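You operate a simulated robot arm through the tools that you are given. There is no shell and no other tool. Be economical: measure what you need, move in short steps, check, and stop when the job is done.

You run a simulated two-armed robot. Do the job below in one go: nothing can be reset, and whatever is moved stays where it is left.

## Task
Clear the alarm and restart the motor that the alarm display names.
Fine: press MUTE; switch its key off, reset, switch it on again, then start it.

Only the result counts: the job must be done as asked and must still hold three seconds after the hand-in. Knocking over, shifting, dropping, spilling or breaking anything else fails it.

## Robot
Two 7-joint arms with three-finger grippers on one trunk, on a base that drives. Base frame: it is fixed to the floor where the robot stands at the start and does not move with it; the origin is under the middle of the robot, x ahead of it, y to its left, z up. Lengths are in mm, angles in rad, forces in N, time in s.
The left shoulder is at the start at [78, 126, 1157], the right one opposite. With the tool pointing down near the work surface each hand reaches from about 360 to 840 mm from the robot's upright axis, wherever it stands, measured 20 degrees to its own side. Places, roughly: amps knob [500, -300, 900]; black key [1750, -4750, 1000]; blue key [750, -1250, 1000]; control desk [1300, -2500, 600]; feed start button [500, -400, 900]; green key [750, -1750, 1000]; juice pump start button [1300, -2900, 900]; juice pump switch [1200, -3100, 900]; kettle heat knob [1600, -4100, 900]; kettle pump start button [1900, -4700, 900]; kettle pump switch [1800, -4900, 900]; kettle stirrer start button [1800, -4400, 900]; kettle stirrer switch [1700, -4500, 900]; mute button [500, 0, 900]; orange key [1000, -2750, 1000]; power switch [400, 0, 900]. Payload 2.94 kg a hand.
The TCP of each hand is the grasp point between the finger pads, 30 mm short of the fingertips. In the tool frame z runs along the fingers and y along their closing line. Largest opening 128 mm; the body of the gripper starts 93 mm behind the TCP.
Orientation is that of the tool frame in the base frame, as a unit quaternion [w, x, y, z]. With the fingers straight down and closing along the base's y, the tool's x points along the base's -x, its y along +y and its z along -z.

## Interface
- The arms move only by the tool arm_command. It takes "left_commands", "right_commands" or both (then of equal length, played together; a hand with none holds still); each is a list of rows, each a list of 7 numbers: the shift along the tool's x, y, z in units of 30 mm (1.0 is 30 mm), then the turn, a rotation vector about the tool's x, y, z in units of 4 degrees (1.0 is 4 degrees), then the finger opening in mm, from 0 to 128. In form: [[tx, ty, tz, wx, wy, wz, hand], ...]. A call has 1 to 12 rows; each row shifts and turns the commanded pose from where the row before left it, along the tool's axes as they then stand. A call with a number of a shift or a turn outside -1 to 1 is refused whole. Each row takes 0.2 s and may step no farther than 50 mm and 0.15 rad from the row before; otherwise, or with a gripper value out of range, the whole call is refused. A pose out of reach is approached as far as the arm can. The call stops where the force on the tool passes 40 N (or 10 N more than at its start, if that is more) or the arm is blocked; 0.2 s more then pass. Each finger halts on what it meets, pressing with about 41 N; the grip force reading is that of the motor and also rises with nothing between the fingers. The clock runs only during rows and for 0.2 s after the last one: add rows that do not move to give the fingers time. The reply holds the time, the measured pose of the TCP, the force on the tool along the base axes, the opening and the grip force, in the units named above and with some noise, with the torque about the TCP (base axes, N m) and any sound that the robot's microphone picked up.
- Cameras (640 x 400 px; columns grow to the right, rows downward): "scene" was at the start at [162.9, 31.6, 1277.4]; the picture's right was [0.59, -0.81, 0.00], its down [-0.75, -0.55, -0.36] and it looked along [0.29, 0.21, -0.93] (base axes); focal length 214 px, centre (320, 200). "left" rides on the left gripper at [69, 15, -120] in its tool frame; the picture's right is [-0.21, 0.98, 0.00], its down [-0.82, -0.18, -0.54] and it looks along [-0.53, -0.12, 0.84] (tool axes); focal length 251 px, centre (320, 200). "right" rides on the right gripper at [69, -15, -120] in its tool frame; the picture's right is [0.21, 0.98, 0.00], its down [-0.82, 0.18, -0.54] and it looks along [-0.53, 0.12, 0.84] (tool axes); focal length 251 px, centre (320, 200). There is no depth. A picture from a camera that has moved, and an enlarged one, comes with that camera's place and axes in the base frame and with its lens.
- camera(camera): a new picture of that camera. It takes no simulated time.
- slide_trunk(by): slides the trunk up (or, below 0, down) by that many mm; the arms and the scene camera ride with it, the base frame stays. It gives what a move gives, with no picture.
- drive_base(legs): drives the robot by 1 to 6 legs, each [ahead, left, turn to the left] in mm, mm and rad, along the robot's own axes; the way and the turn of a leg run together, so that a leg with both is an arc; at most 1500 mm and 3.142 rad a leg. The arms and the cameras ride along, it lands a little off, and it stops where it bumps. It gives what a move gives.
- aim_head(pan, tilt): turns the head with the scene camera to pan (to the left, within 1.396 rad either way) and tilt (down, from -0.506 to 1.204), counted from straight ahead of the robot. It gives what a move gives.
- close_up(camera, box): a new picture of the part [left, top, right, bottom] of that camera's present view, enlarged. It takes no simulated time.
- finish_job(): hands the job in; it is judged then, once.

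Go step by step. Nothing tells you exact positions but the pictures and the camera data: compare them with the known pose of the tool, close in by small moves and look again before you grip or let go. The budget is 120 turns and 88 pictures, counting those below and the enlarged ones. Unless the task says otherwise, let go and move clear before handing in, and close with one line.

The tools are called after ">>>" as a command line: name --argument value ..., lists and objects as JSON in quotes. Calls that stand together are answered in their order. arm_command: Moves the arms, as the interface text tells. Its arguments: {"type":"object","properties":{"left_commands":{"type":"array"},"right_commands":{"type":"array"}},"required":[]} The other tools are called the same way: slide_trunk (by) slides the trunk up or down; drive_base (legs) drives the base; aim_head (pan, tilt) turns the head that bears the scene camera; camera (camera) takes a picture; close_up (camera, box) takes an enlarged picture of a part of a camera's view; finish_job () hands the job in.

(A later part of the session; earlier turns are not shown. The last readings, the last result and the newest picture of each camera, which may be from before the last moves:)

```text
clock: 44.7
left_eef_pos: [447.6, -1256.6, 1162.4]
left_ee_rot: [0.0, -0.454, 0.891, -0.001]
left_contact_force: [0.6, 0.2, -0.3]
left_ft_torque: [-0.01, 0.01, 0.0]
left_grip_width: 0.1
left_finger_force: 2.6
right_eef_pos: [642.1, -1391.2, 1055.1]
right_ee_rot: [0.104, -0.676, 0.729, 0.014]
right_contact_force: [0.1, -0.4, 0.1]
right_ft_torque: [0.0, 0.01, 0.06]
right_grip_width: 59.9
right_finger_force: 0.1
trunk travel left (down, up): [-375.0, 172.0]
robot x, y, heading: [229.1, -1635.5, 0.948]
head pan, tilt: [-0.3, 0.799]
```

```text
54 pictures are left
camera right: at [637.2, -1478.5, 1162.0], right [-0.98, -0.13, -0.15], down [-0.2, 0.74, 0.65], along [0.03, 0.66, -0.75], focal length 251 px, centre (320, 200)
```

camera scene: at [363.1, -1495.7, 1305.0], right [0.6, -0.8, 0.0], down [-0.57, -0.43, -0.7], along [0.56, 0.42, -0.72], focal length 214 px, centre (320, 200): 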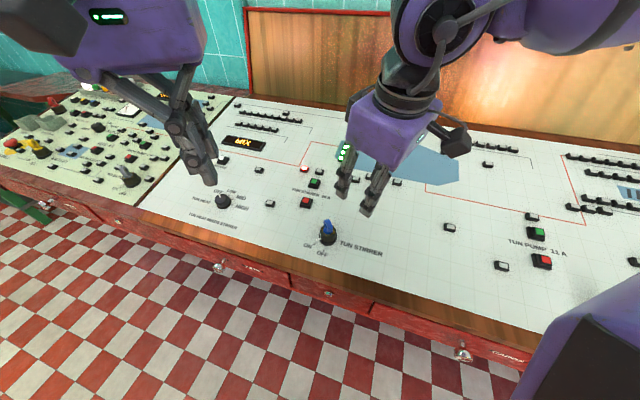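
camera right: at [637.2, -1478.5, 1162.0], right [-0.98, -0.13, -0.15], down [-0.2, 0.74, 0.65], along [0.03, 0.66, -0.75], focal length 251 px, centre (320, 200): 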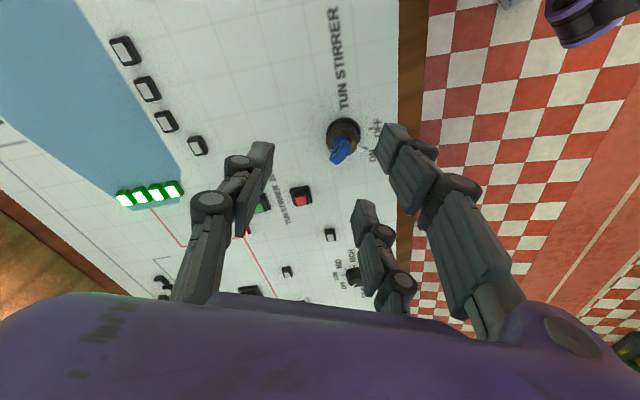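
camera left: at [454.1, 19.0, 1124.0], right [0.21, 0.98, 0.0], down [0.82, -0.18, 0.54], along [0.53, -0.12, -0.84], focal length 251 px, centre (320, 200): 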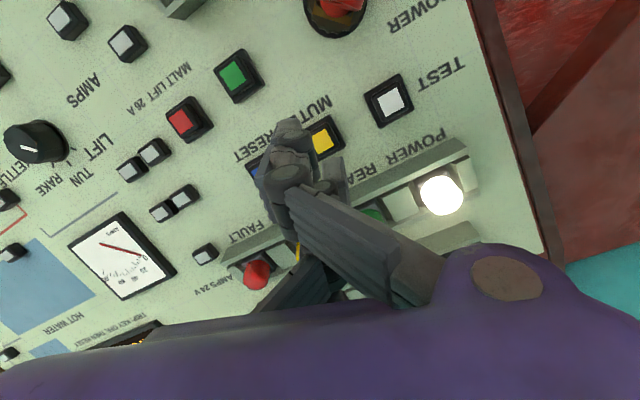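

The robot is now turned left with the key well in reach. I'll reorient the right hand along the panel normal, across the bow, and go 50 mm above the grip pose.

>>> arm_command --right_commands '[[0, 0, 0, 0.154, 0.158, 0.924, 60], [0, 0, 0, 0.154, 0.158, 0.924, 60], [0, 0, 0, 0.154, 0.158, 0.924, 60], [0, 0, 0, 0.154, 0.158, 0.924, 60], [0, 0, 0, 0.154, 0.158, 0.924, 60], [0, 0, 0, 0.154, 0.158, 0.924, 60], [0, 0, 0, 0.154, 0.158, 0.924, 60], [0, 0, 0, 0.154, 0.158, 0.924, 60], [-0.23, 0.585, 0.8, 0, 0, 0, 60], [-0.23, 0.585, 0.8, 0, 0, 0, 60], [-0.23, 0.585, 0.8, 0, 0, 0, 60], [-0.23, 0.585, 0.8, 0, 0, 0, 60]]'

>>> close_up --camera "right" --box '[220, 70, 440, 207]'

```text
clock: 47.3
left_eef_pos: [447.7, -1257.1, 1163.0]
left_ee_rot: [-0.001, -0.455, 0.891, -0.002]
left_contact_force: [0.2, 1.0, -0.8]
left_ft_torque: [-0.03, 0.02, -0.02]
left_grip_width: 0.1
left_finger_force: 3.0
right_eef_pos: [619.0, -1322.3, 953.4]
right_ee_rot: [0.094, -0.462, 0.882, -0.021]
right_contact_force: [-0.1, 0.2, 0.2]
right_ft_torque: [-0.05, 0.0, 0.0]
right_grip_width: 59.9
right_finger_force: 0.0
trunk travel left (down, up): [-375.0, 172.0]
robot x, y, heading: [230.8, -1638.1, 0.937]
head pan, tilt: [-0.3, 0.799]
```

```text
2.91 times, centred on (330, 138) of right
camera zoom: at [571.5, -1393.2, 1063.2], right [-0.91, 0.38, -0.15], down [0.21, 0.75, 0.63], along [0.35, 0.54, -0.76], focal length 731 px, centre (291, 379)
```

zoom: 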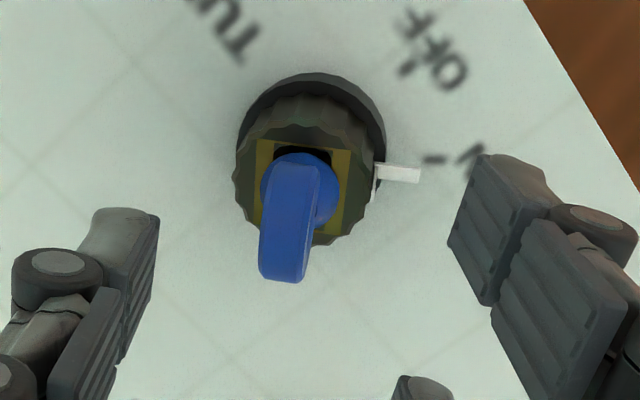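

It's nearly aligned, so I'll turn 8° back, descend and grip.

>>> arm_command --right_commands '[[0, 0, 0, 0, 0, 1, 60], [0, 0, 0, 0, 0, 1, 60], [0, 0, 0.3, 0, 0, 0, 60], [0, 0, 0.3, 0, 0, 0, 60], [0, 0, 0.3, 0, 0, 0, 60], [0, 0, 0.3, 0, 0, 0, 60], [0, 0, 0.3, 0, 0, 0, 60], [0, 0, 0, 0, 0, 0, 25], [0, 0, 0, 0, 0, 0, 5], [0, 0, 0, 0, 0, 0, 3], [0, 0, 0, 0, 0, 0, 3]]'

>>> close_up --camera "right" --box '[220, 70, 440, 207]'

```text
clock: 49.7
left_eef_pos: [446.3, -1256.3, 1162.1]
left_ee_rot: [0.0, -0.455, 0.891, -0.001]
left_contact_force: [0.1, 0.0, -0.6]
left_ft_torque: [-0.01, 0.01, 0.0]
left_grip_width: 0.1
left_finger_force: 3.4
right_eef_pos: [625.1, -1320.9, 910.9]
right_ee_rot: [0.095, -0.401, 0.911, -0.013]
right_contact_force: [-2.4, 2.4, -1.7]
right_ft_torque: [0.19, 0.3, 0.38]
right_grip_width: 11.3
right_finger_force: 37.9
trunk travel left (down, up): [-375.0, 172.0]
robot x, y, heading: [227.0, -1637.7, 0.946]
head pan, tilt: [-0.3, 0.799]
```

```text
2.91 times, centred on (330, 138) of right
camera zoom: at [569.1, -1387.3, 1019.0], right [-0.85, 0.51, -0.13], down [0.31, 0.7, 0.65], along [0.42, 0.51, -0.75], focal length 731 px, centre (291, 379)
```

zoom: 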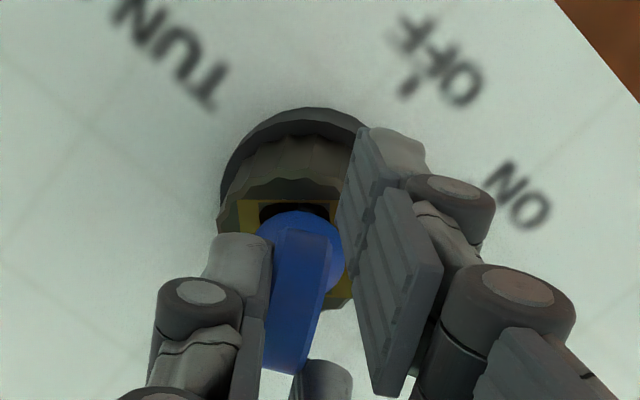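

Gripped, with the hand slightly past the ON stop. Now I'll turn toward OFF.

>>> arm_command --right_commands '[[0, 0, 0, 0, 0, -1, 3], [0, 0, 0, 0, 0, -1, 3], [0, 0, 0, 0, 0, -1, 3], [0, 0, 0, 0, 0, -1, 3], [0, 0, 0, 0, 0, -1, 3], [0, 0, 0, 0, 0, -1, 3], [0, 0, 0, 0, 0, -1, 3], [0, 0, 0, 0, 0, -1, 3]]'

```text
clock: 51.5
left_eef_pos: [446.4, -1257.4, 1162.7]
left_ee_rot: [0.001, -0.455, 0.89, -0.001]
left_contact_force: [-0.4, 0.2, -0.1]
left_ft_torque: [-0.01, 0.02, 0.0]
left_grip_width: 0.2
left_finger_force: 3.3
right_eef_pos: [626.7, -1322.3, 912.9]
right_ee_rot: [0.088, -0.636, 0.766, -0.04]
right_contact_force: [3.6, 0.5, 6.6]
right_ft_torque: [0.1, -0.15, -0.03]
right_grip_width: 8.4
right_finger_force: 36.2
trunk travel left (down, up): [-375.0, 172.0]
robot x, y, heading: [229.2, -1636.2, 0.943]
head pan, tilt: [-0.3, 0.799]
```

Forces are low, so I'll continue.

>>> arm_command --right_commands '[[0, 0, 0, 0, 0, -1, 3], [0, 0, 0, 0, 0, -1, 3], [0, 0, 0, 0, 0, -1, 3], [0, 0, 0, 0, 0, -1, 3], [0, 0, 0, 0, 0, -1, 3], [0, 0, 0, 0, 0, -1, 3]]'

>>> close_up --camera "scene" --box '[280, 190, 376, 260]'

>>> close_up --camera "right" --box '[220, 70, 440, 207]'

```text
clock: 52.9
left_eef_pos: [445.7, -1258.9, 1162.8]
left_ee_rot: [0.0, -0.455, 0.89, -0.001]
left_contact_force: [-0.1, 0.1, -0.7]
left_ft_torque: [-0.01, -0.02, 0.01]
left_grip_width: 0.0
left_finger_force: 2.7
right_eef_pos: [626.8, -1320.1, 912.8]
right_ee_rot: [-0.078, 0.781, -0.617, 0.057]
right_contact_force: [5.1, 0.8, 13.0]
right_ft_torque: [0.19, -0.18, -0.06]
right_grip_width: 8.0
right_finger_force: 36.1
trunk travel left (down, up): [-375.0, 172.0]
robot x, y, heading: [225.8, -1637.2, 0.944]
head pan, tilt: [-0.3, 0.799]
```

```text
5.71 times, centred on (328, 225) of scene
camera zoom: at [362.5, -1496.5, 1305.2], right [0.6, -0.8, 0.0], down [-0.57, -0.43, -0.7], along [0.56, 0.42, -0.72], focal length 1226 px, centre (274, 57)
```

zoom: 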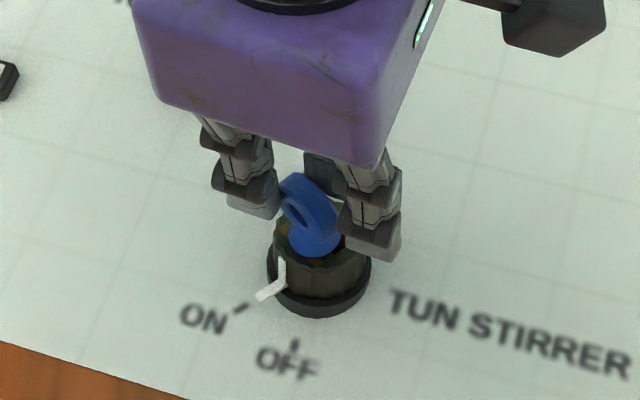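

```text
2.91 times, centred on (330, 138) of right
camera zoom: at [635.4, -1390.0, 1033.0], right [-0.88, -0.43, -0.19], down [-0.46, 0.73, 0.5], along [-0.08, 0.53, -0.84], focal length 731 px, centre (291, 379)
```

zoom: 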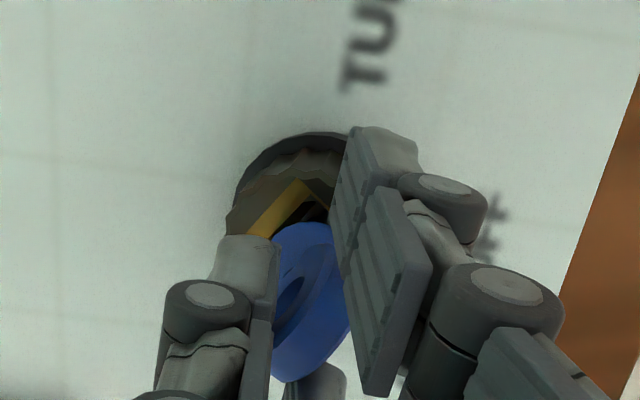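

The pointer still shows ON, so I need to see whether the bow turned with the hand or slipped.

>>> close_up --camera "scene" --box '[310, 212, 354, 246]'

>>> close_up --camera "left" --box '[0, 0, 640, 400]'

```text
11.76 times, centred on (332, 229) of scene
camera zoom: at [362.5, -1496.5, 1305.2], right [0.6, -0.8, 0.0], down [-0.57, -0.43, -0.7], along [0.56, 0.42, -0.72], focal length 2523 px, centre (179, -141)
```

zoom: 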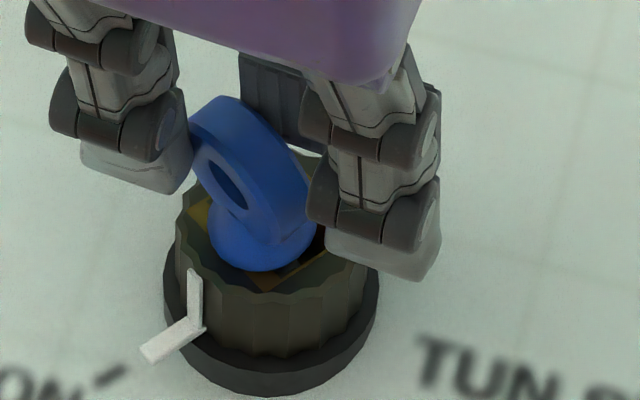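

```text
1.00 times, centred on (320, 200) of left (not enlarged: the box is as wide or as high as the picture)
camera zoom: at [394.0, -1304.7, 1283.0], right [-0.67, 0.75, 0.0], down [0.63, 0.56, 0.54], along [0.41, 0.36, -0.84], focal length 251 px, centre (320, 200)
```

zoom: 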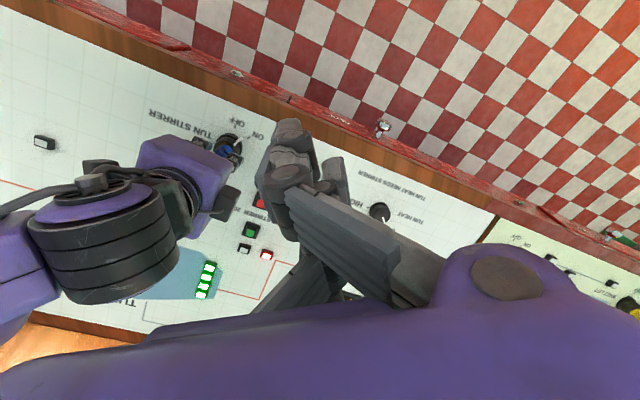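

It looks like the hand really acts as a three-finger one: the two fingers straddle the ring and let it slip. I'll open, rotate back, and offset the hand by 13 mm along its x. Then the thumb and one finger will press opposite ends of the bow, which gives a twisting couple toward OFF.

>>> arm_command --right_commands '[[0, 0, 0, 0, 0, 0, 30], [0, 0, 0, 0, 0, 0, 60], [0, 0, 0, 0, 0, 0, 60], [0, 0, 0, 0, 0, 1, 60], [0, 0, 0, 0, 0, 1, 60], [0, 0, 0, 0, 0, 1, 60], [0, 0, 0, 0, 0, 1, 60], [0, 0, 0, 0, 0, 1, 60], [0, 0, 0, 0, 0, 1, 60], [0, 0, 0, 0, 0, 1, 60], [0, 0, 0, 0, 0, 1, 60], [0, 0, 0, 0, 0, 1, 60]]'

>>> arm_command --right_commands '[[-0.215, 0, 0, 0, 0, 1, 60], [-0.215, 0, 0.2, 0, 0, 0, 60]]'

>>> close_up --camera "right" --box '[220, 70, 440, 207]'

>>> close_up --camera "scene" --box '[300, 205, 364, 245]'

```text
clock: 55.5
left_eef_pos: [445.8, -1257.8, 1162.2]
left_ee_rot: [0.001, -0.454, 0.891, -0.002]
left_contact_force: [-1.0, -0.1, -0.4]
left_ft_torque: [-0.01, 0.03, -0.03]
left_grip_width: 0.0
left_finger_force: 2.5
right_eef_pos: [625.7, -1322.0, 911.0]
right_ee_rot: [0.091, -0.553, 0.828, -0.031]
right_contact_force: [-0.1, -0.9, -0.5]
right_ft_torque: [0.01, 0.03, -0.02]
right_grip_width: 60.1
right_finger_force: 0.0
trunk travel left (down, up): [-375.0, 172.0]
robot x, y, heading: [228.0, -1637.7, 0.942]
head pan, tilt: [-0.3, 0.799]
```

```text
clock: 56.1
left_eef_pos: [446.9, -1256.7, 1162.5]
left_ee_rot: [0.0, -0.455, 0.891, -0.001]
left_contact_force: [0.2, 0.4, 0.5]
left_ft_torque: [0.01, 0.01, 0.0]
left_grip_width: 0.0
left_finger_force: 3.0
right_eef_pos: [633.0, -1310.6, 907.1]
right_ee_rot: [0.092, -0.523, 0.847, -0.027]
right_contact_force: [-0.1, -0.4, 0.3]
right_ft_torque: [0.06, 0.02, 0.01]
right_grip_width: 59.9
right_finger_force: 0.1
trunk travel left (down, up): [-375.0, 172.0]
robot x, y, heading: [229.1, -1639.8, 0.942]
head pan, tilt: [-0.3, 0.799]
```

```text
2.91 times, centred on (330, 138) of right
camera zoom: at [593.7, -1383.5, 1017.7], right [-0.95, 0.25, -0.17], down [0.1, 0.79, 0.61], along [0.28, 0.57, -0.78], focal length 731 px, centre (291, 379)
```

zoom: 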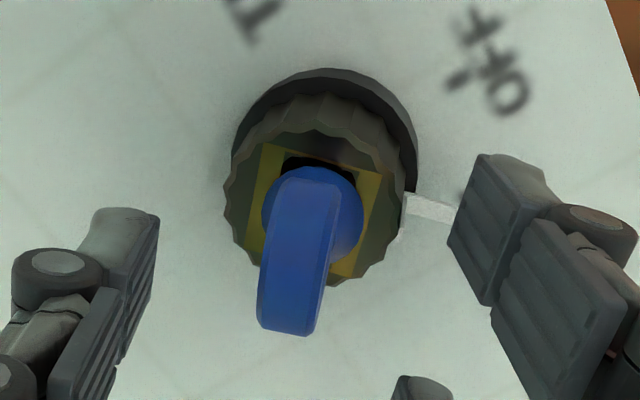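

```text
10.00 times, centred on (332, 225) of scene
camera zoom: at [363.1, -1495.7, 1305.0], right [0.6, -0.8, 0.0], down [-0.57, -0.43, -0.7], along [0.56, 0.42, -0.72], focal length 2145 px, centre (200, -50)
```

zoom: 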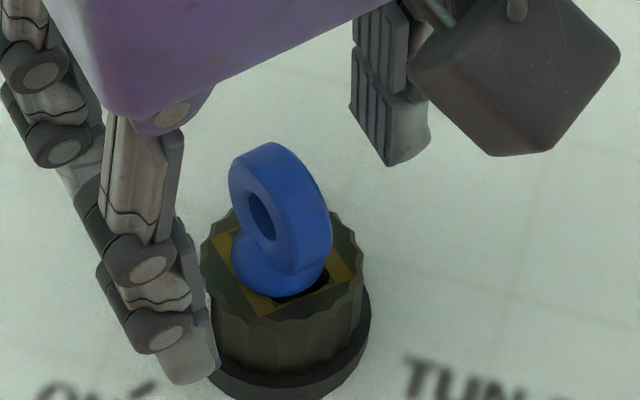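

The ring now stands opposite the near finger, with the thumb to one side. I'll close.

>>> arm_command --right_commands '[[0, 0, 0, 0, 0, 0, 30], [0, 0, 0, 0, 0, 0, 14], [0, 0, 0, 0, 0, 0, 8], [0, 0, 0, 0, 0, 0, 3], [0, 0, 0, 0, 0, 0, 3]]'

>>> close_up --camera "right" --box '[220, 70, 440, 207]'

>>> close_up --camera "scene" --box '[300, 205, 364, 245]'

```text
clock: 57.3
left_eef_pos: [446.1, -1256.2, 1162.8]
left_ee_rot: [0.001, -0.454, 0.891, -0.001]
left_contact_force: [0.5, -0.5, -0.2]
left_ft_torque: [0.03, 0.03, 0.04]
left_grip_width: 0.0
left_finger_force: 3.4
right_eef_pos: [629.6, -1309.9, 906.7]
right_ee_rot: [0.091, -0.524, 0.846, -0.027]
right_contact_force: [-9.5, 3.0, -2.3]
right_ft_torque: [0.22, 0.56, -0.1]
right_grip_width: 9.0
right_finger_force: 36.6
trunk travel left (down, up): [-375.0, 172.0]
robot x, y, heading: [229.9, -1641.7, 0.944]
head pan, tilt: [-0.3, 0.799]
```

```text
2.91 times, centred on (330, 138) of right
camera zoom: at [591.9, -1383.2, 1018.0], right [-0.95, 0.25, -0.17], down [0.1, 0.79, 0.61], along [0.28, 0.57, -0.78], focal length 731 px, centre (291, 379)
```

zoom: 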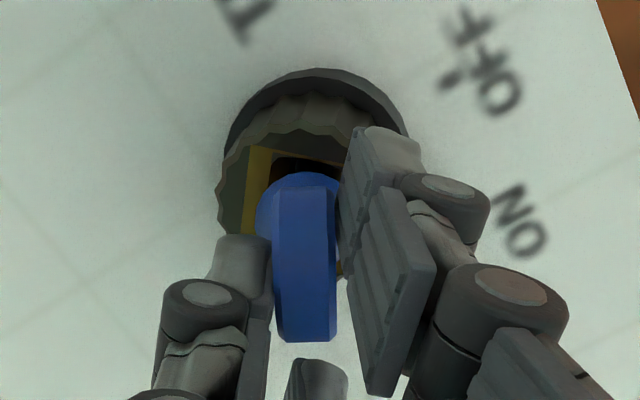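

```text
10.00 times, centred on (332, 225) of scene
camera zoom: at [361.6, -1495.3, 1305.1], right [0.6, -0.8, 0.0], down [-0.57, -0.43, -0.7], along [0.56, 0.42, -0.72], focal length 2145 px, centre (200, -50)
```

zoom: 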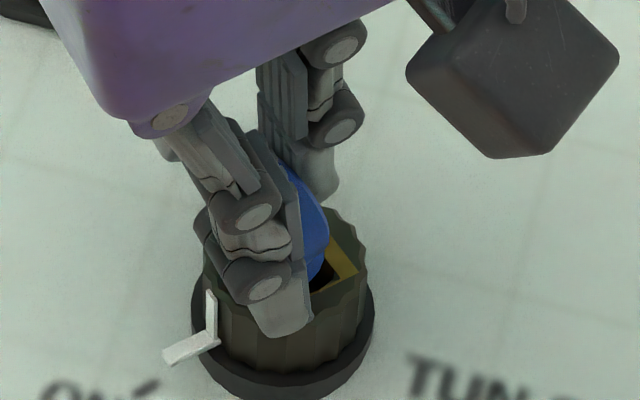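

The bow is clamped off-centre. Now I'll rotate the hand around the key's axis, 13 mm along the tool's x from the TCP, toward OFF.

>>> arm_command --right_commands '[[0, 0.03, 0, 0, 0, -1, 3], [0, 0.03, 0, 0, 0, -1, 3], [0, 0.03, 0, 0, 0, -1, 3], [0, 0.03, 0, 0, 0, -1, 3], [0, 0.03, 0, 0, 0, -1, 3], [0, 0.03, 0, 0, 0, -1, 3]]'

>>> close_up --camera "right" --box '[220, 70, 440, 207]'

>>> close_up --camera "scene" --box '[300, 205, 364, 245]'

```text
clock: 58.7
left_eef_pos: [444.8, -1257.4, 1163.1]
left_ee_rot: [0.001, -0.455, 0.89, -0.001]
left_contact_force: [0.3, -0.1, -1.4]
left_ft_torque: [-0.02, 0.0, 0.01]
left_grip_width: 0.1
left_finger_force: 2.8
right_eef_pos: [627.1, -1309.1, 906.6]
right_ee_rot: [0.084, -0.689, 0.718, -0.045]
right_contact_force: [-17.3, -3.2, -2.3]
right_ft_torque: [-0.11, 0.95, -0.29]
right_grip_width: 7.8
right_finger_force: 36.2
trunk travel left (down, up): [-375.0, 172.0]
robot x, y, heading: [228.7, -1637.1, 0.944]
head pan, tilt: [-0.3, 0.799]
```

```text
2.91 times, centred on (330, 138) of right
camera zoom: at [617.1, -1383.7, 1023.4], right [-0.97, -0.17, -0.19], down [-0.25, 0.8, 0.54], along [0.06, 0.57, -0.82], focal length 731 px, centre (291, 379)
```

zoom: 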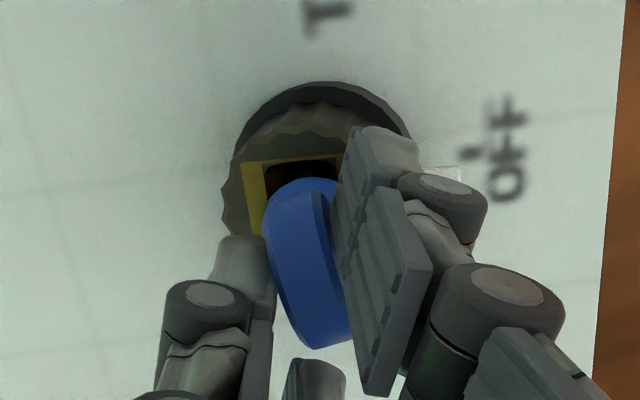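

```text
10.00 times, centred on (332, 225) of scene
camera zoom: at [360.7, -1496.0, 1305.3], right [0.6, -0.8, 0.0], down [-0.57, -0.43, -0.7], along [0.56, 0.42, -0.72], focal length 2145 px, centre (200, -50)
```

zoom: 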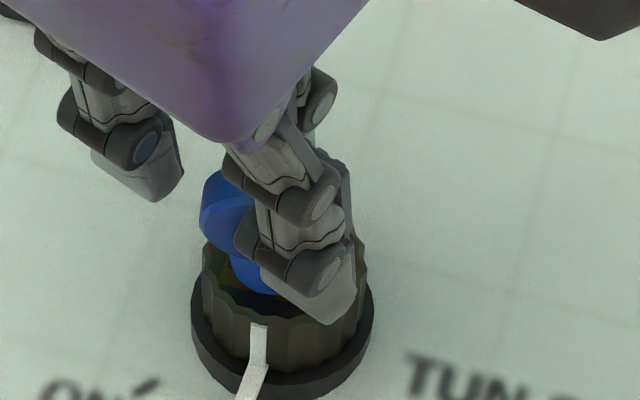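

The pointer turns with the hand now. I'll carry on to OFF.

>>> arm_command --right_commands '[[0, 0.03, 0, 0, 0, -1, 3], [0, 0.03, 0, 0, 0, -1, 3], [0, 0.03, 0, 0, 0, -1, 3], [0, 0.03, 0, 0, 0, -1, 3]]'

>>> close_up --camera "scene" --box '[290, 205, 370, 265]'

```text
clock: 59.7
left_eef_pos: [443.1, -1258.0, 1163.4]
left_ee_rot: [0.002, -0.455, 0.891, -0.001]
left_contact_force: [0.0, -0.6, 0.4]
left_ft_torque: [0.05, -0.03, 0.02]
left_grip_width: 0.0
left_finger_force: 2.7
right_eef_pos: [624.1, -1307.7, 914.6]
right_ee_rot: [-0.078, 0.781, -0.617, 0.057]
right_contact_force: [-23.7, -6.8, 8.4]
right_ft_torque: [-0.49, 1.27, -0.44]
right_grip_width: 9.3
right_finger_force: 36.6
right hand out of reach, approached as far as the arm can: row 2
trunk travel left (down, up): [-375.0, 172.0]
robot x, y, heading: [228.9, -1637.3, 0.947]
head pan, tilt: [-0.3, 0.799]
```

```text
6.67 times, centred on (330, 235) of scene
camera zoom: at [359.2, -1497.0, 1305.6], right [0.6, -0.8, 0.0], down [-0.57, -0.43, -0.7], along [0.56, 0.42, -0.71], focal length 1430 px, centre (253, -33)
```

zoom: 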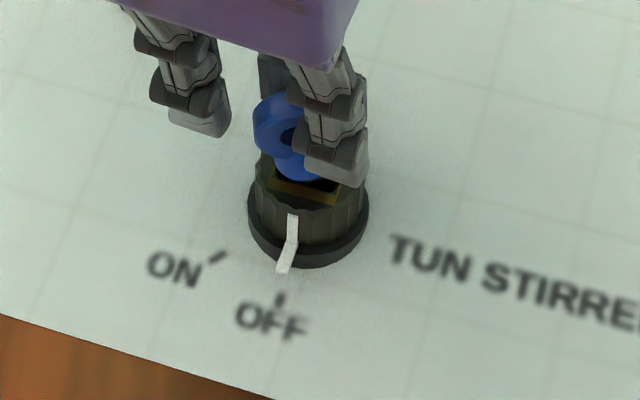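

The pointer stands at OFF. I'll release and see whether it stays.

>>> arm_command --right_commands '[[0, 0, 0, 0, 0, 0, 20], [0, 0, 0, 0, 0, 0, 50], [0, 0, 0, 0, 0, 0, 70], [0, 0, 0, 0, 0, 0, 70]]'

>>> close_up --camera "scene" --box '[290, 205, 370, 265]'

```text
clock: 60.7
left_eef_pos: [446.7, -1257.8, 1162.9]
left_ee_rot: [0.001, -0.455, 0.891, -0.001]
left_contact_force: [0.3, 0.5, 0.5]
left_ft_torque: [0.0, -0.01, 0.01]
left_grip_width: 0.2
left_finger_force: 3.2
right_eef_pos: [628.4, -1307.0, 912.8]
right_ee_rot: [-0.078, 0.78, -0.618, 0.057]
right_contact_force: [0.9, 0.1, 0.4]
right_ft_torque: [0.0, 0.02, 0.01]
right_grip_width: 69.8
right_finger_force: 0.1
trunk travel left (down, up): [-375.0, 172.0]
robot x, y, heading: [228.7, -1636.2, 0.943]
head pan, tilt: [-0.3, 0.799]
```

```text
6.67 times, centred on (330, 235) of scene
camera zoom: at [362.3, -1495.9, 1305.1], right [0.6, -0.8, 0.0], down [-0.57, -0.43, -0.7], along [0.56, 0.42, -0.72], focal length 1430 px, centre (253, -33)
```

zoom: 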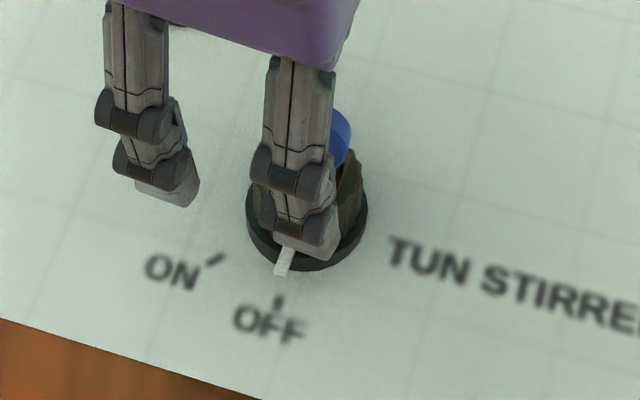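

OFF holds. I'll lift the hand clear and drive back to the first desk for RESET, using the closed left hand as before.

>>> arm_command --right_commands '[[0, 0, -0.6, 0, 0, 0, 70], [0, 0, -1, 0, 0, 0, 70], [0, 0, -1, 0, 0, 0, 70], [0, 0, -1, 0, 0, 0.5, 70], [0, 0, -1, 0, 0, 1, 70], [0, 0, -1, 0, 0, 1, 70], [0, 0, -1, 0, 0, 1, 70]]'

>>> drive_base --legs '[[-120, 0, 0], [0, 0, -0.674], [0, 1473, 0], [297, 0, 0]]'

>>> aim_head --pan -0.2 --tilt 0.8

>>> camera --camera "scene"

>>> camera --camera "left"

```text
clock: 62.3
left_eef_pos: [444.7, -1258.9, 1162.1]
left_ee_rot: [0.0, -0.455, 0.89, -0.001]
left_contact_force: [0.7, 0.6, 0.4]
left_ft_torque: [0.01, 0.02, 0.0]
left_grip_width: 0.0
left_finger_force: 2.7
right_eef_pos: [591.1, -1317.7, 1105.8]
right_ee_rot: [0.084, -0.7, 0.708, -0.048]
right_contact_force: [0.0, 0.1, 0.2]
right_ft_torque: [-0.01, 0.01, -0.01]
right_grip_width: 70.0
right_finger_force: 0.1
trunk travel left (down, up): [-375.0, 172.0]
robot x, y, heading: [228.5, -1641.5, 0.942]
head pan, tilt: [-0.3, 0.799]
```

```text
clock: 79.7
left_eef_pos: [497.2, -82.5, 1163.0]
left_ee_rot: [0.0, -0.118, 0.993, -0.002]
left_contact_force: [0.5, 0.1, 1.0]
left_ft_torque: [-0.02, 0.02, -0.01]
left_grip_width: 0.2
left_finger_force: 2.9
right_eef_pos: [568.1, -221.5, 1105.0]
right_ee_rot: [0.062, -0.412, 0.906, -0.073]
right_contact_force: [0.2, -0.4, 0.1]
right_ft_torque: [0.01, 0.01, 0.0]
right_grip_width: 69.9
right_finger_force: 0.0
trunk travel left (down, up): [-375.0, 172.0]
robot x, y, heading: [84.1, -231.8, 0.237]
head pan, tilt: [-0.3, 0.799]
```

```text
clock: 80.4
left_eef_pos: [498.4, -83.2, 1162.7]
left_ee_rot: [0.0, -0.118, 0.993, -0.002]
left_contact_force: [-0.1, 0.5, -0.1]
left_ft_torque: [0.01, 0.02, -0.01]
left_grip_width: 0.0
left_finger_force: 2.6
right_eef_pos: [569.0, -222.5, 1104.4]
right_ee_rot: [0.062, -0.412, 0.906, -0.073]
right_contact_force: [0.2, -0.2, 0.8]
right_ft_torque: [-0.01, 0.02, 0.01]
right_grip_width: 70.0
right_finger_force: 0.0
trunk travel left (down, up): [-375.0, 172.0]
robot x, y, heading: [81.4, -231.0, 0.235]
head pan, tilt: [-0.201, 0.799]
```

```text
39 pictures are left
camera scene: at [279.3, -238.6, 1318.3], right [-0.39, -0.92, 0.0], down [-0.55, 0.23, -0.8], along [0.74, -0.31, -0.6], focal length 214 px, centre (320, 200)
```

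scene: 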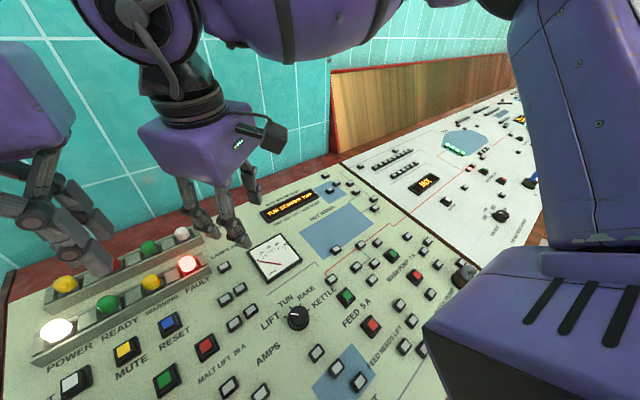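

```text
38 pictures are left
camera left: at [427.3, -83.7, 1282.7], right [-0.02, 1.0, 0.0], down [0.84, 0.02, 0.54], along [0.54, 0.01, -0.84], focal length 251 px, centre (320, 200)
```

left: 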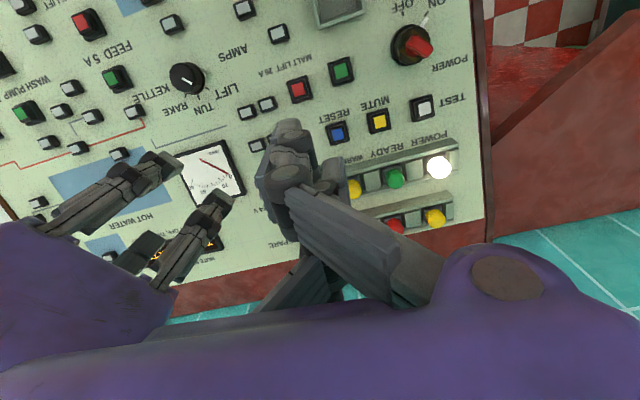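

RESET is at about [546, -57]. I'll lower the closed left hand above it.

>>> arm_command --left_commands '[[-0.217, 0.042, 0.846, 0, 0, 0, 0], [-0.217, 0.042, 0.846, 0, 0, 0, 0], [-0.217, 0.042, 0.846, 0, 0, 0, 0], [-0.217, 0.042, 0.846, 0, 0, 0, 0], [-0.217, 0.042, 0.846, 0, 0, 0, 0], [-0.217, 0.042, 0.846, 0, 0, 0, 0], [-0.217, 0.042, 0.846, 0, 0, 0, 0], [-0.217, 0.042, 0.846, 0, 0, 0, 0]]'

>>> close_up --camera "left" --box '[220, 70, 440, 207]'

```text
clock: 82.2
left_eef_pos: [546.1, -61.2, 958.9]
left_ee_rot: [0.001, -0.118, 0.993, -0.002]
left_contact_force: [-0.2, 0.0, 0.2]
left_ft_torque: [-0.03, 0.01, -0.03]
left_grip_width: 0.0
left_finger_force: 3.4
right_eef_pos: [568.7, -222.4, 1105.1]
right_ee_rot: [0.062, -0.412, 0.906, -0.072]
right_contact_force: [-0.5, 1.0, -0.4]
right_ft_torque: [-0.01, 0.01, 0.02]
right_grip_width: 70.0
right_finger_force: 0.1
trunk travel left (down, up): [-375.0, 172.0]
robot x, y, heading: [83.6, -231.7, 0.233]
head pan, tilt: [-0.201, 0.799]
```

```text
2.91 times, centred on (330, 138) of left
camera zoom: at [475.8, -61.3, 1079.1], right [-0.02, 1.0, 0.0], down [0.84, 0.02, 0.54], along [0.54, 0.01, -0.84], focal length 731 px, centre (291, 379)
```

zoom: 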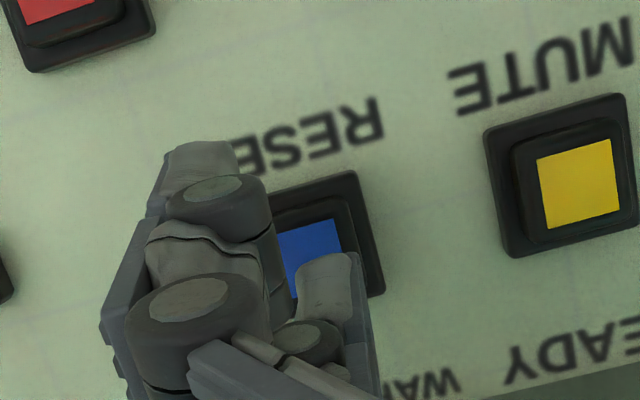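

The tip is over the blue RESET button, so I'll press.

>>> arm_command --left_commands '[[0, 0, 0.4, 0, 0, 0, 0], [0, 0, 0.3, 0, 0, 0, 0], [0, 0, 0.1, 0, 0, 0, 0], [0, 0, 0.1, 0, 0, 0, 0], [0, 0, 0.1, 0, 0, 0, 0], [0, 0, 0.1, 0, 0, 0, 0]]'

```text
clock: 83.6
left_eef_pos: [546.6, -62.3, 929.7]
left_ee_rot: [0.001, -0.119, 0.993, -0.003]
left_contact_force: [3.4, -0.6, 16.8]
left_ft_torque: [0.21, -0.19, -0.04]
left_grip_width: 0.0
left_finger_force: 3.3
right_eef_pos: [568.9, -223.3, 1105.8]
right_ee_rot: [0.062, -0.412, 0.906, -0.074]
right_contact_force: [0.6, -0.5, -0.7]
right_ft_torque: [0.0, 0.0, 0.0]
right_grip_width: 70.0
right_finger_force: 0.1
trunk travel left (down, up): [-375.0, 172.0]
robot x, y, heading: [87.6, -232.2, 0.236]
head pan, tilt: [-0.201, 0.799]
heard: click
```

Click. I'll raise the hand and check the display.

>>> arm_command --left_commands '[[0, 0, -1, 0, 0, 0, 0], [0, 0, -1, 0, 0, 0, 0], [0, 0, -1, 0, 0, 0, 0], [0.5, 0, -1, 0, 0, 0, 0], [0.5, 0, -1, 0, 0, 0, 0], [0.5, 0, -1, 0, 0, 0, 0], [0.5, 0, -1, 0, 0, 0, 0]]'

>>> camera --camera "scene"

```text
clock: 85.2
left_eef_pos: [486.3, -73.2, 1140.3]
left_ee_rot: [0.0, -0.119, 0.993, 0.0]
left_contact_force: [-0.6, 0.5, 0.2]
left_ft_torque: [-0.01, -0.04, 0.01]
left_grip_width: 0.0
left_finger_force: 3.3
right_eef_pos: [568.4, -222.6, 1105.0]
right_ee_rot: [0.061, -0.412, 0.906, -0.073]
right_contact_force: [0.1, 0.5, 0.6]
right_ft_torque: [0.01, 0.01, 0.0]
right_grip_width: 70.1
right_finger_force: 0.0
trunk travel left (down, up): [-375.0, 172.0]
robot x, y, heading: [86.2, -233.5, 0.237]
head pan, tilt: [-0.201, 0.799]
```

```text
36 pictures are left
camera scene: at [278.4, -238.4, 1318.7], right [-0.38, -0.92, 0.0], down [-0.55, 0.23, -0.8], along [0.74, -0.31, -0.6], focal length 214 px, centre (320, 200)
```

scene: 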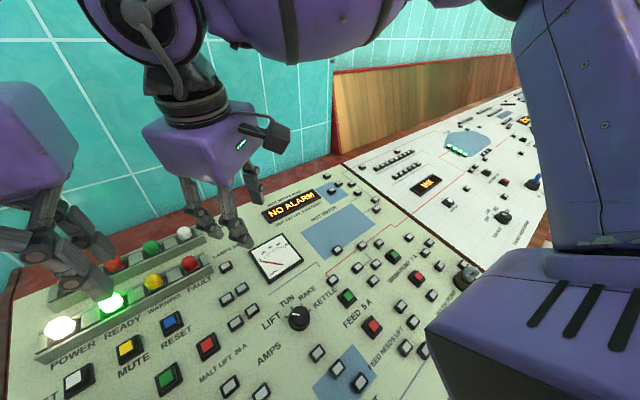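

The display says NO ALARM. I'll drive back to the tun stirrer key, turned a little further left for wrist room.

>>> drive_base --legs '[[-282, 0, 0], [23, -771, 0], [23, -771, 0], [0, 0, 0.863], [120, 0, 0]]'

>>> aim_head --pan -0.3 --tilt 0.8

>>> camera --camera "scene"

>>> camera --camera "right"

```text
clock: 103.8
left_eef_pos: [410.3, -1280.1, 1139.5]
left_ee_rot: [0.0, -0.513, 0.858, -0.001]
left_contact_force: [-0.3, 0.1, 0.8]
left_ft_torque: [0.0, 0.0, 0.04]
left_grip_width: 0.0
left_finger_force: 3.5
right_eef_pos: [575.0, -1320.1, 1106.2]
right_ee_rot: [-0.086, 0.746, -0.659, 0.041]
right_contact_force: [-0.5, 0.1, -0.2]
right_ft_torque: [0.01, -0.01, -0.02]
right_grip_width: 69.9
right_finger_force: 0.1
trunk travel left (down, up): [-375.0, 172.0]
robot x, y, heading: [256.6, -1688.5, 1.077]
head pan, tilt: [-0.201, 0.799]
```

```text
clock: 104.5
left_eef_pos: [408.8, -1280.7, 1139.2]
left_ee_rot: [0.001, -0.513, 0.858, -0.001]
left_contact_force: [-0.6, 0.2, 0.5]
left_ft_torque: [0.02, 0.0, -0.01]
left_grip_width: 0.0
left_finger_force: 3.4
right_eef_pos: [574.8, -1320.9, 1106.0]
right_ee_rot: [-0.085, 0.746, -0.659, 0.042]
right_contact_force: [-1.1, 0.2, 0.1]
right_ft_torque: [0.0, 0.0, 0.02]
right_grip_width: 70.0
right_finger_force: 0.0
trunk travel left (down, up): [-375.0, 172.0]
robot x, y, heading: [260.4, -1684.1, 1.077]
head pan, tilt: [-0.3, 0.799]
```

```text
35 pictures are left
camera scene: at [392.5, -1543.9, 1319.2], right [0.47, -0.88, 0.0], down [-0.52, -0.28, -0.81], along [0.71, 0.38, -0.59], focal length 214 px, centre (320, 200)
```

scene: 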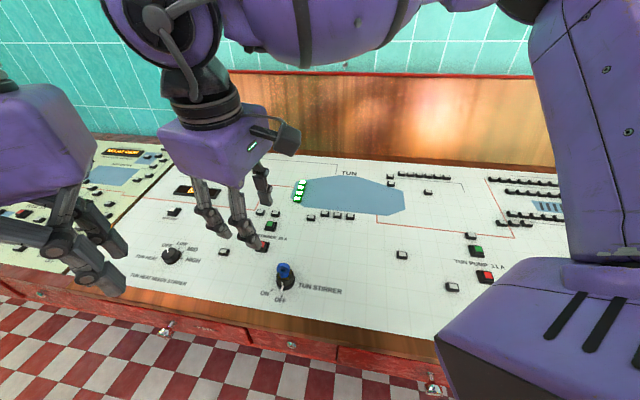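

```text
34 pictures are left
camera right: at [579.0, -1395.1, 1222.1], right [-0.93, -0.33, -0.19], down [-0.38, 0.75, 0.54], along [-0.03, 0.57, -0.82], focal length 251 px, centre (320, 200)
```

right: 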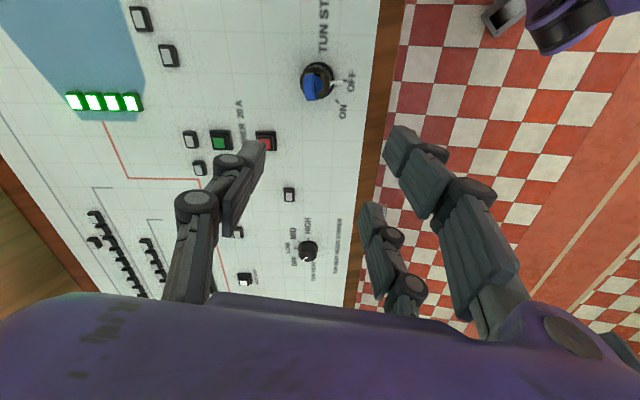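

The pointer stands at OFF and the hand is nearly oriented right. I'll approach 50 mm above, with the bow offset to the tool's other side so the opposite finger and the thumb twist it toward ON.

>>> arm_command --right_commands '[[0.164, -0.068, 0.859, 0, 0, 0, 70], [0.164, -0.068, 0.859, 0, 0, 0, 70], [0.164, -0.068, 0.859, 0, 0, 0, 60], [0.164, -0.068, 0.859, 0, 0, 0, 60], [0.164, -0.068, 0.859, 0, 0, 0, 60], [0.164, -0.068, 0.859, 0, 0, 0, 60]]'

>>> close_up --camera "right" --box '[220, 70, 440, 207]'

```text
clock: 105.9
left_eef_pos: [411.1, -1280.8, 1138.3]
left_ee_rot: [0.001, -0.514, 0.858, -0.001]
left_contact_force: [0.0, 0.0, -0.4]
left_ft_torque: [-0.01, -0.01, -0.04]
left_grip_width: 0.2
left_finger_force: 3.3
right_eef_pos: [618.3, -1336.8, 952.1]
right_ee_rot: [-0.085, 0.746, -0.659, 0.041]
right_contact_force: [0.0, 0.1, -0.6]
right_ft_torque: [-0.02, 0.0, 0.03]
right_grip_width: 60.0
right_finger_force: 0.0
trunk travel left (down, up): [-375.0, 172.0]
robot x, y, heading: [258.2, -1691.4, 1.079]
head pan, tilt: [-0.3, 0.799]
```

```text
2.91 times, centred on (330, 138) of right
camera zoom: at [622.2, -1410.4, 1070.3], right [-0.93, -0.33, -0.19], down [-0.38, 0.75, 0.54], along [-0.03, 0.57, -0.82], focal length 731 px, centre (291, 379)
```

zoom: 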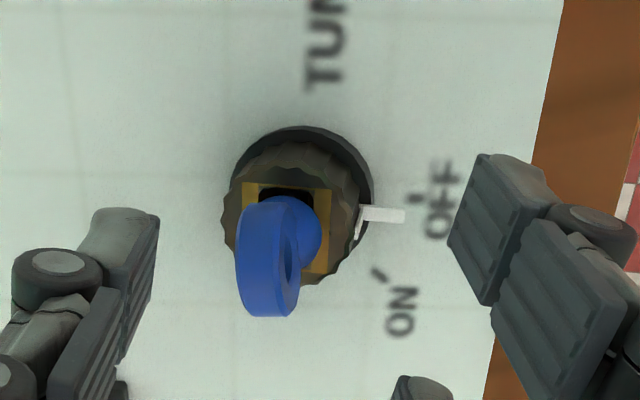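

Descending and closing.

>>> arm_command --right_commands '[[0, 0, 0.31, 0, 0, 0, 60], [0, 0, 0.31, 0, 0, 0, 60], [0, 0, 0.31, 0, 0, 0, 60], [0, 0, 0.31, 0, 0, 0, 60], [0, 0, 0.31, 0, 0, 0, 60], [0, 0, 0, 0, 0, 0, 30], [0, 0, 0, 0, 0, 0, 14], [0, 0, 0, 0, 0, 0, 8], [0, 0, 0, 0, 0, 0, 3], [0, 0, 0, 0, 0, 0, 3]]'

>>> close_up --camera "right" --box '[220, 70, 440, 207]'

>>> close_up --camera "scene" --box '[245, 245, 325, 305]'

```text
clock: 108.1
left_eef_pos: [409.4, -1279.5, 1139.7]
left_ee_rot: [0.001, -0.513, 0.858, -0.001]
left_contact_force: [-0.3, 0.1, 0.1]
left_ft_torque: [-0.01, 0.03, -0.04]
left_grip_width: 0.0
left_finger_force: 3.2
right_eef_pos: [626.4, -1333.8, 909.1]
right_ee_rot: [-0.087, 0.746, -0.659, 0.042]
right_contact_force: [-0.4, 0.4, -1.2]
right_ft_torque: [-0.04, -0.02, -0.01]
right_grip_width: 8.1
right_finger_force: 36.1
trunk travel left (down, up): [-375.0, 172.0]
robot x, y, heading: [258.2, -1687.5, 1.072]
head pan, tilt: [-0.3, 0.799]
```

```text
2.91 times, centred on (330, 138) of right
camera zoom: at [628.8, -1408.0, 1025.7], right [-0.93, -0.33, -0.19], down [-0.38, 0.75, 0.54], along [-0.03, 0.57, -0.82], focal length 731 px, centre (291, 379)
```

zoom: 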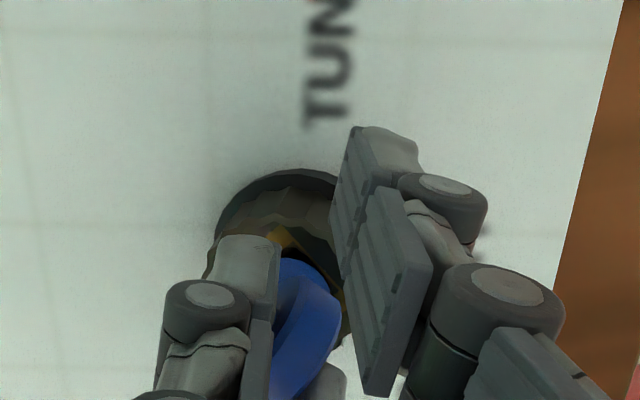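

```text
6.67 times, centred on (285, 275) of scene
camera zoom: at [378.9, -1528.3, 1314.8], right [0.66, -0.75, 0.0], down [-0.47, -0.42, -0.78], along [0.58, 0.52, -0.63], focal length 1430 px, centre (553, -300)
```

zoom: 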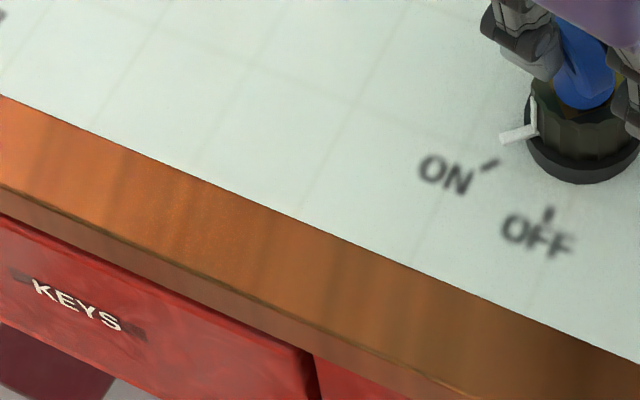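

Closing alone twisted the key, and the pointer is already at ON. I'll release and check.

>>> arm_command --right_commands '[[0, 0, 0, 0, 0, 0, 20], [0, 0, 0, 0, 0, 0, 50], [0, 0, 0, 0, 0, 0, 70], [0, 0, -0.5, 0, 0, 0, 70], [0, 0, -1, 0, 0, 0, 70], [0, 0, -1, 0, 0, 0, 70], [0, 0, -1, 0, 0, 0, 70]]'

>>> camera --camera "right"

>>> camera --camera "scene"

```text
clock: 109.7
left_eef_pos: [409.3, -1281.1, 1140.5]
left_ee_rot: [0.001, -0.513, 0.858, -0.002]
left_contact_force: [-0.1, -0.9, 0.3]
left_ft_torque: [0.02, -0.03, -0.02]
left_grip_width: 0.1
left_finger_force: 2.8
right_eef_pos: [605.7, -1341.7, 1013.6]
right_ee_rot: [-0.088, 0.747, -0.658, 0.041]
right_contact_force: [0.2, -0.2, 0.3]
right_ft_torque: [0.01, 0.03, 0.02]
right_grip_width: 69.8
right_finger_force: 0.1
trunk travel left (down, up): [-375.0, 172.0]
robot x, y, heading: [262.4, -1689.1, 1.075]
head pan, tilt: [-0.3, 0.799]
```

```text
30 pictures are left
camera right: at [609.1, -1416.2, 1130.5], right [-0.93, -0.33, -0.19], down [-0.38, 0.75, 0.54], along [-0.03, 0.57, -0.82], focal length 251 px, centre (320, 200)
```

right: 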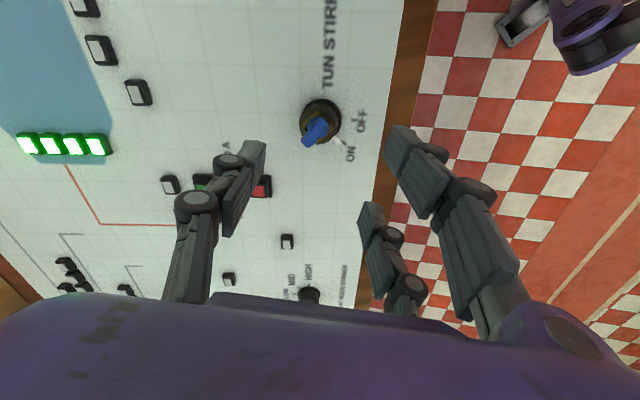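

```text
29 pictures are left
camera scene: at [373.8, -1530.2, 1306.4], right [0.68, -0.73, 0.0], down [-0.52, -0.48, -0.71], along [0.52, 0.48, -0.71], focal length 214 px, centre (320, 200)
```

scene: 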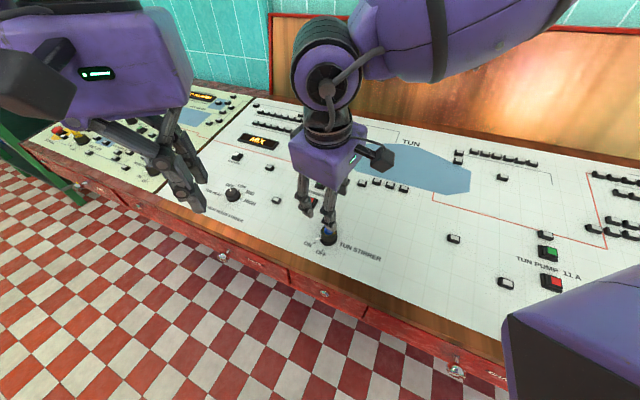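

The key is back at ON. Next comes the green START button near [746, -1187]. I'll keep this hand orientation, so the fingers spread along the desk away from the red button, close the hand and go 50 mm above it.

>>> arm_command --right_commands '[[-0.72, -0.675, 0.2, 0, 0, 0, 40], [-0.72, -0.675, 0.2, 0, 0, 0, 0], [-0.72, -0.675, 0.2, 0, 0, 0, 0], [-0.72, -0.675, 0.2, 0, 0, 0, 0], [-0.72, -0.675, 0.2, 0, 0, 0, 0], [-0.72, -0.675, 0.2, 0, 0, 0, 0], [0, 0, 0.71, 0, 0, 0, 0], [0, 0, 0.71, 0, 0, 0, 0], [0, 0, 0.71, 0, 0, 0, 0]]'

>>> camera --camera "right"

>>> close_up --camera "scene" --box '[260, 160, 380, 250]'

```text
clock: 111.7
left_eef_pos: [408.8, -1280.0, 1138.9]
left_ee_rot: [0.001, -0.514, 0.858, -0.001]
left_contact_force: [0.0, 0.3, -0.3]
left_ft_torque: [0.01, 0.0, 0.03]
left_grip_width: 0.0
left_finger_force: 3.0
right_eef_pos: [719.7, -1230.7, 959.4]
right_ee_rot: [-0.086, 0.747, -0.658, 0.042]
right_contact_force: [0.3, -0.2, 0.2]
right_ft_torque: [-0.03, 0.01, 0.01]
right_grip_width: 0.4
right_finger_force: 3.1
right hand out of reach, approached as far as the arm can: row 5, 6, 8
trunk travel left (down, up): [-375.0, 172.0]
robot x, y, heading: [260.1, -1686.1, 1.08]
head pan, tilt: [-0.3, 0.799]
```

```text
28 pictures are left
camera right: at [723.5, -1304.4, 1076.9], right [-0.93, -0.33, -0.19], down [-0.38, 0.75, 0.54], along [-0.03, 0.57, -0.82], focal length 251 px, centre (320, 200)
```

right: 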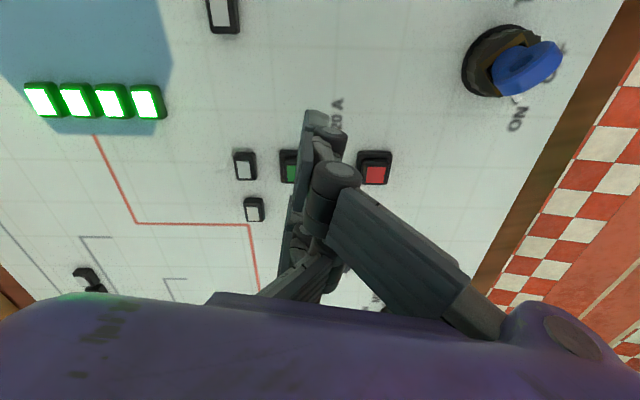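

```text
4.44 times, centred on (320, 205) of scene
camera zoom: at [372.5, -1528.1, 1305.0], right [0.7, -0.71, 0.0], down [-0.51, -0.5, -0.7], along [0.5, 0.49, -0.72], focal length 953 px, centre (320, 178)
```

zoom: 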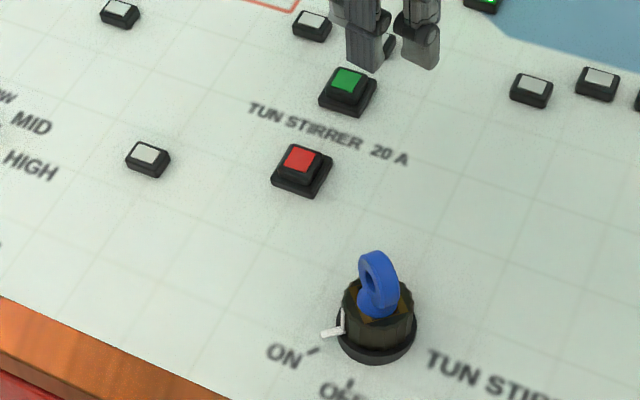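

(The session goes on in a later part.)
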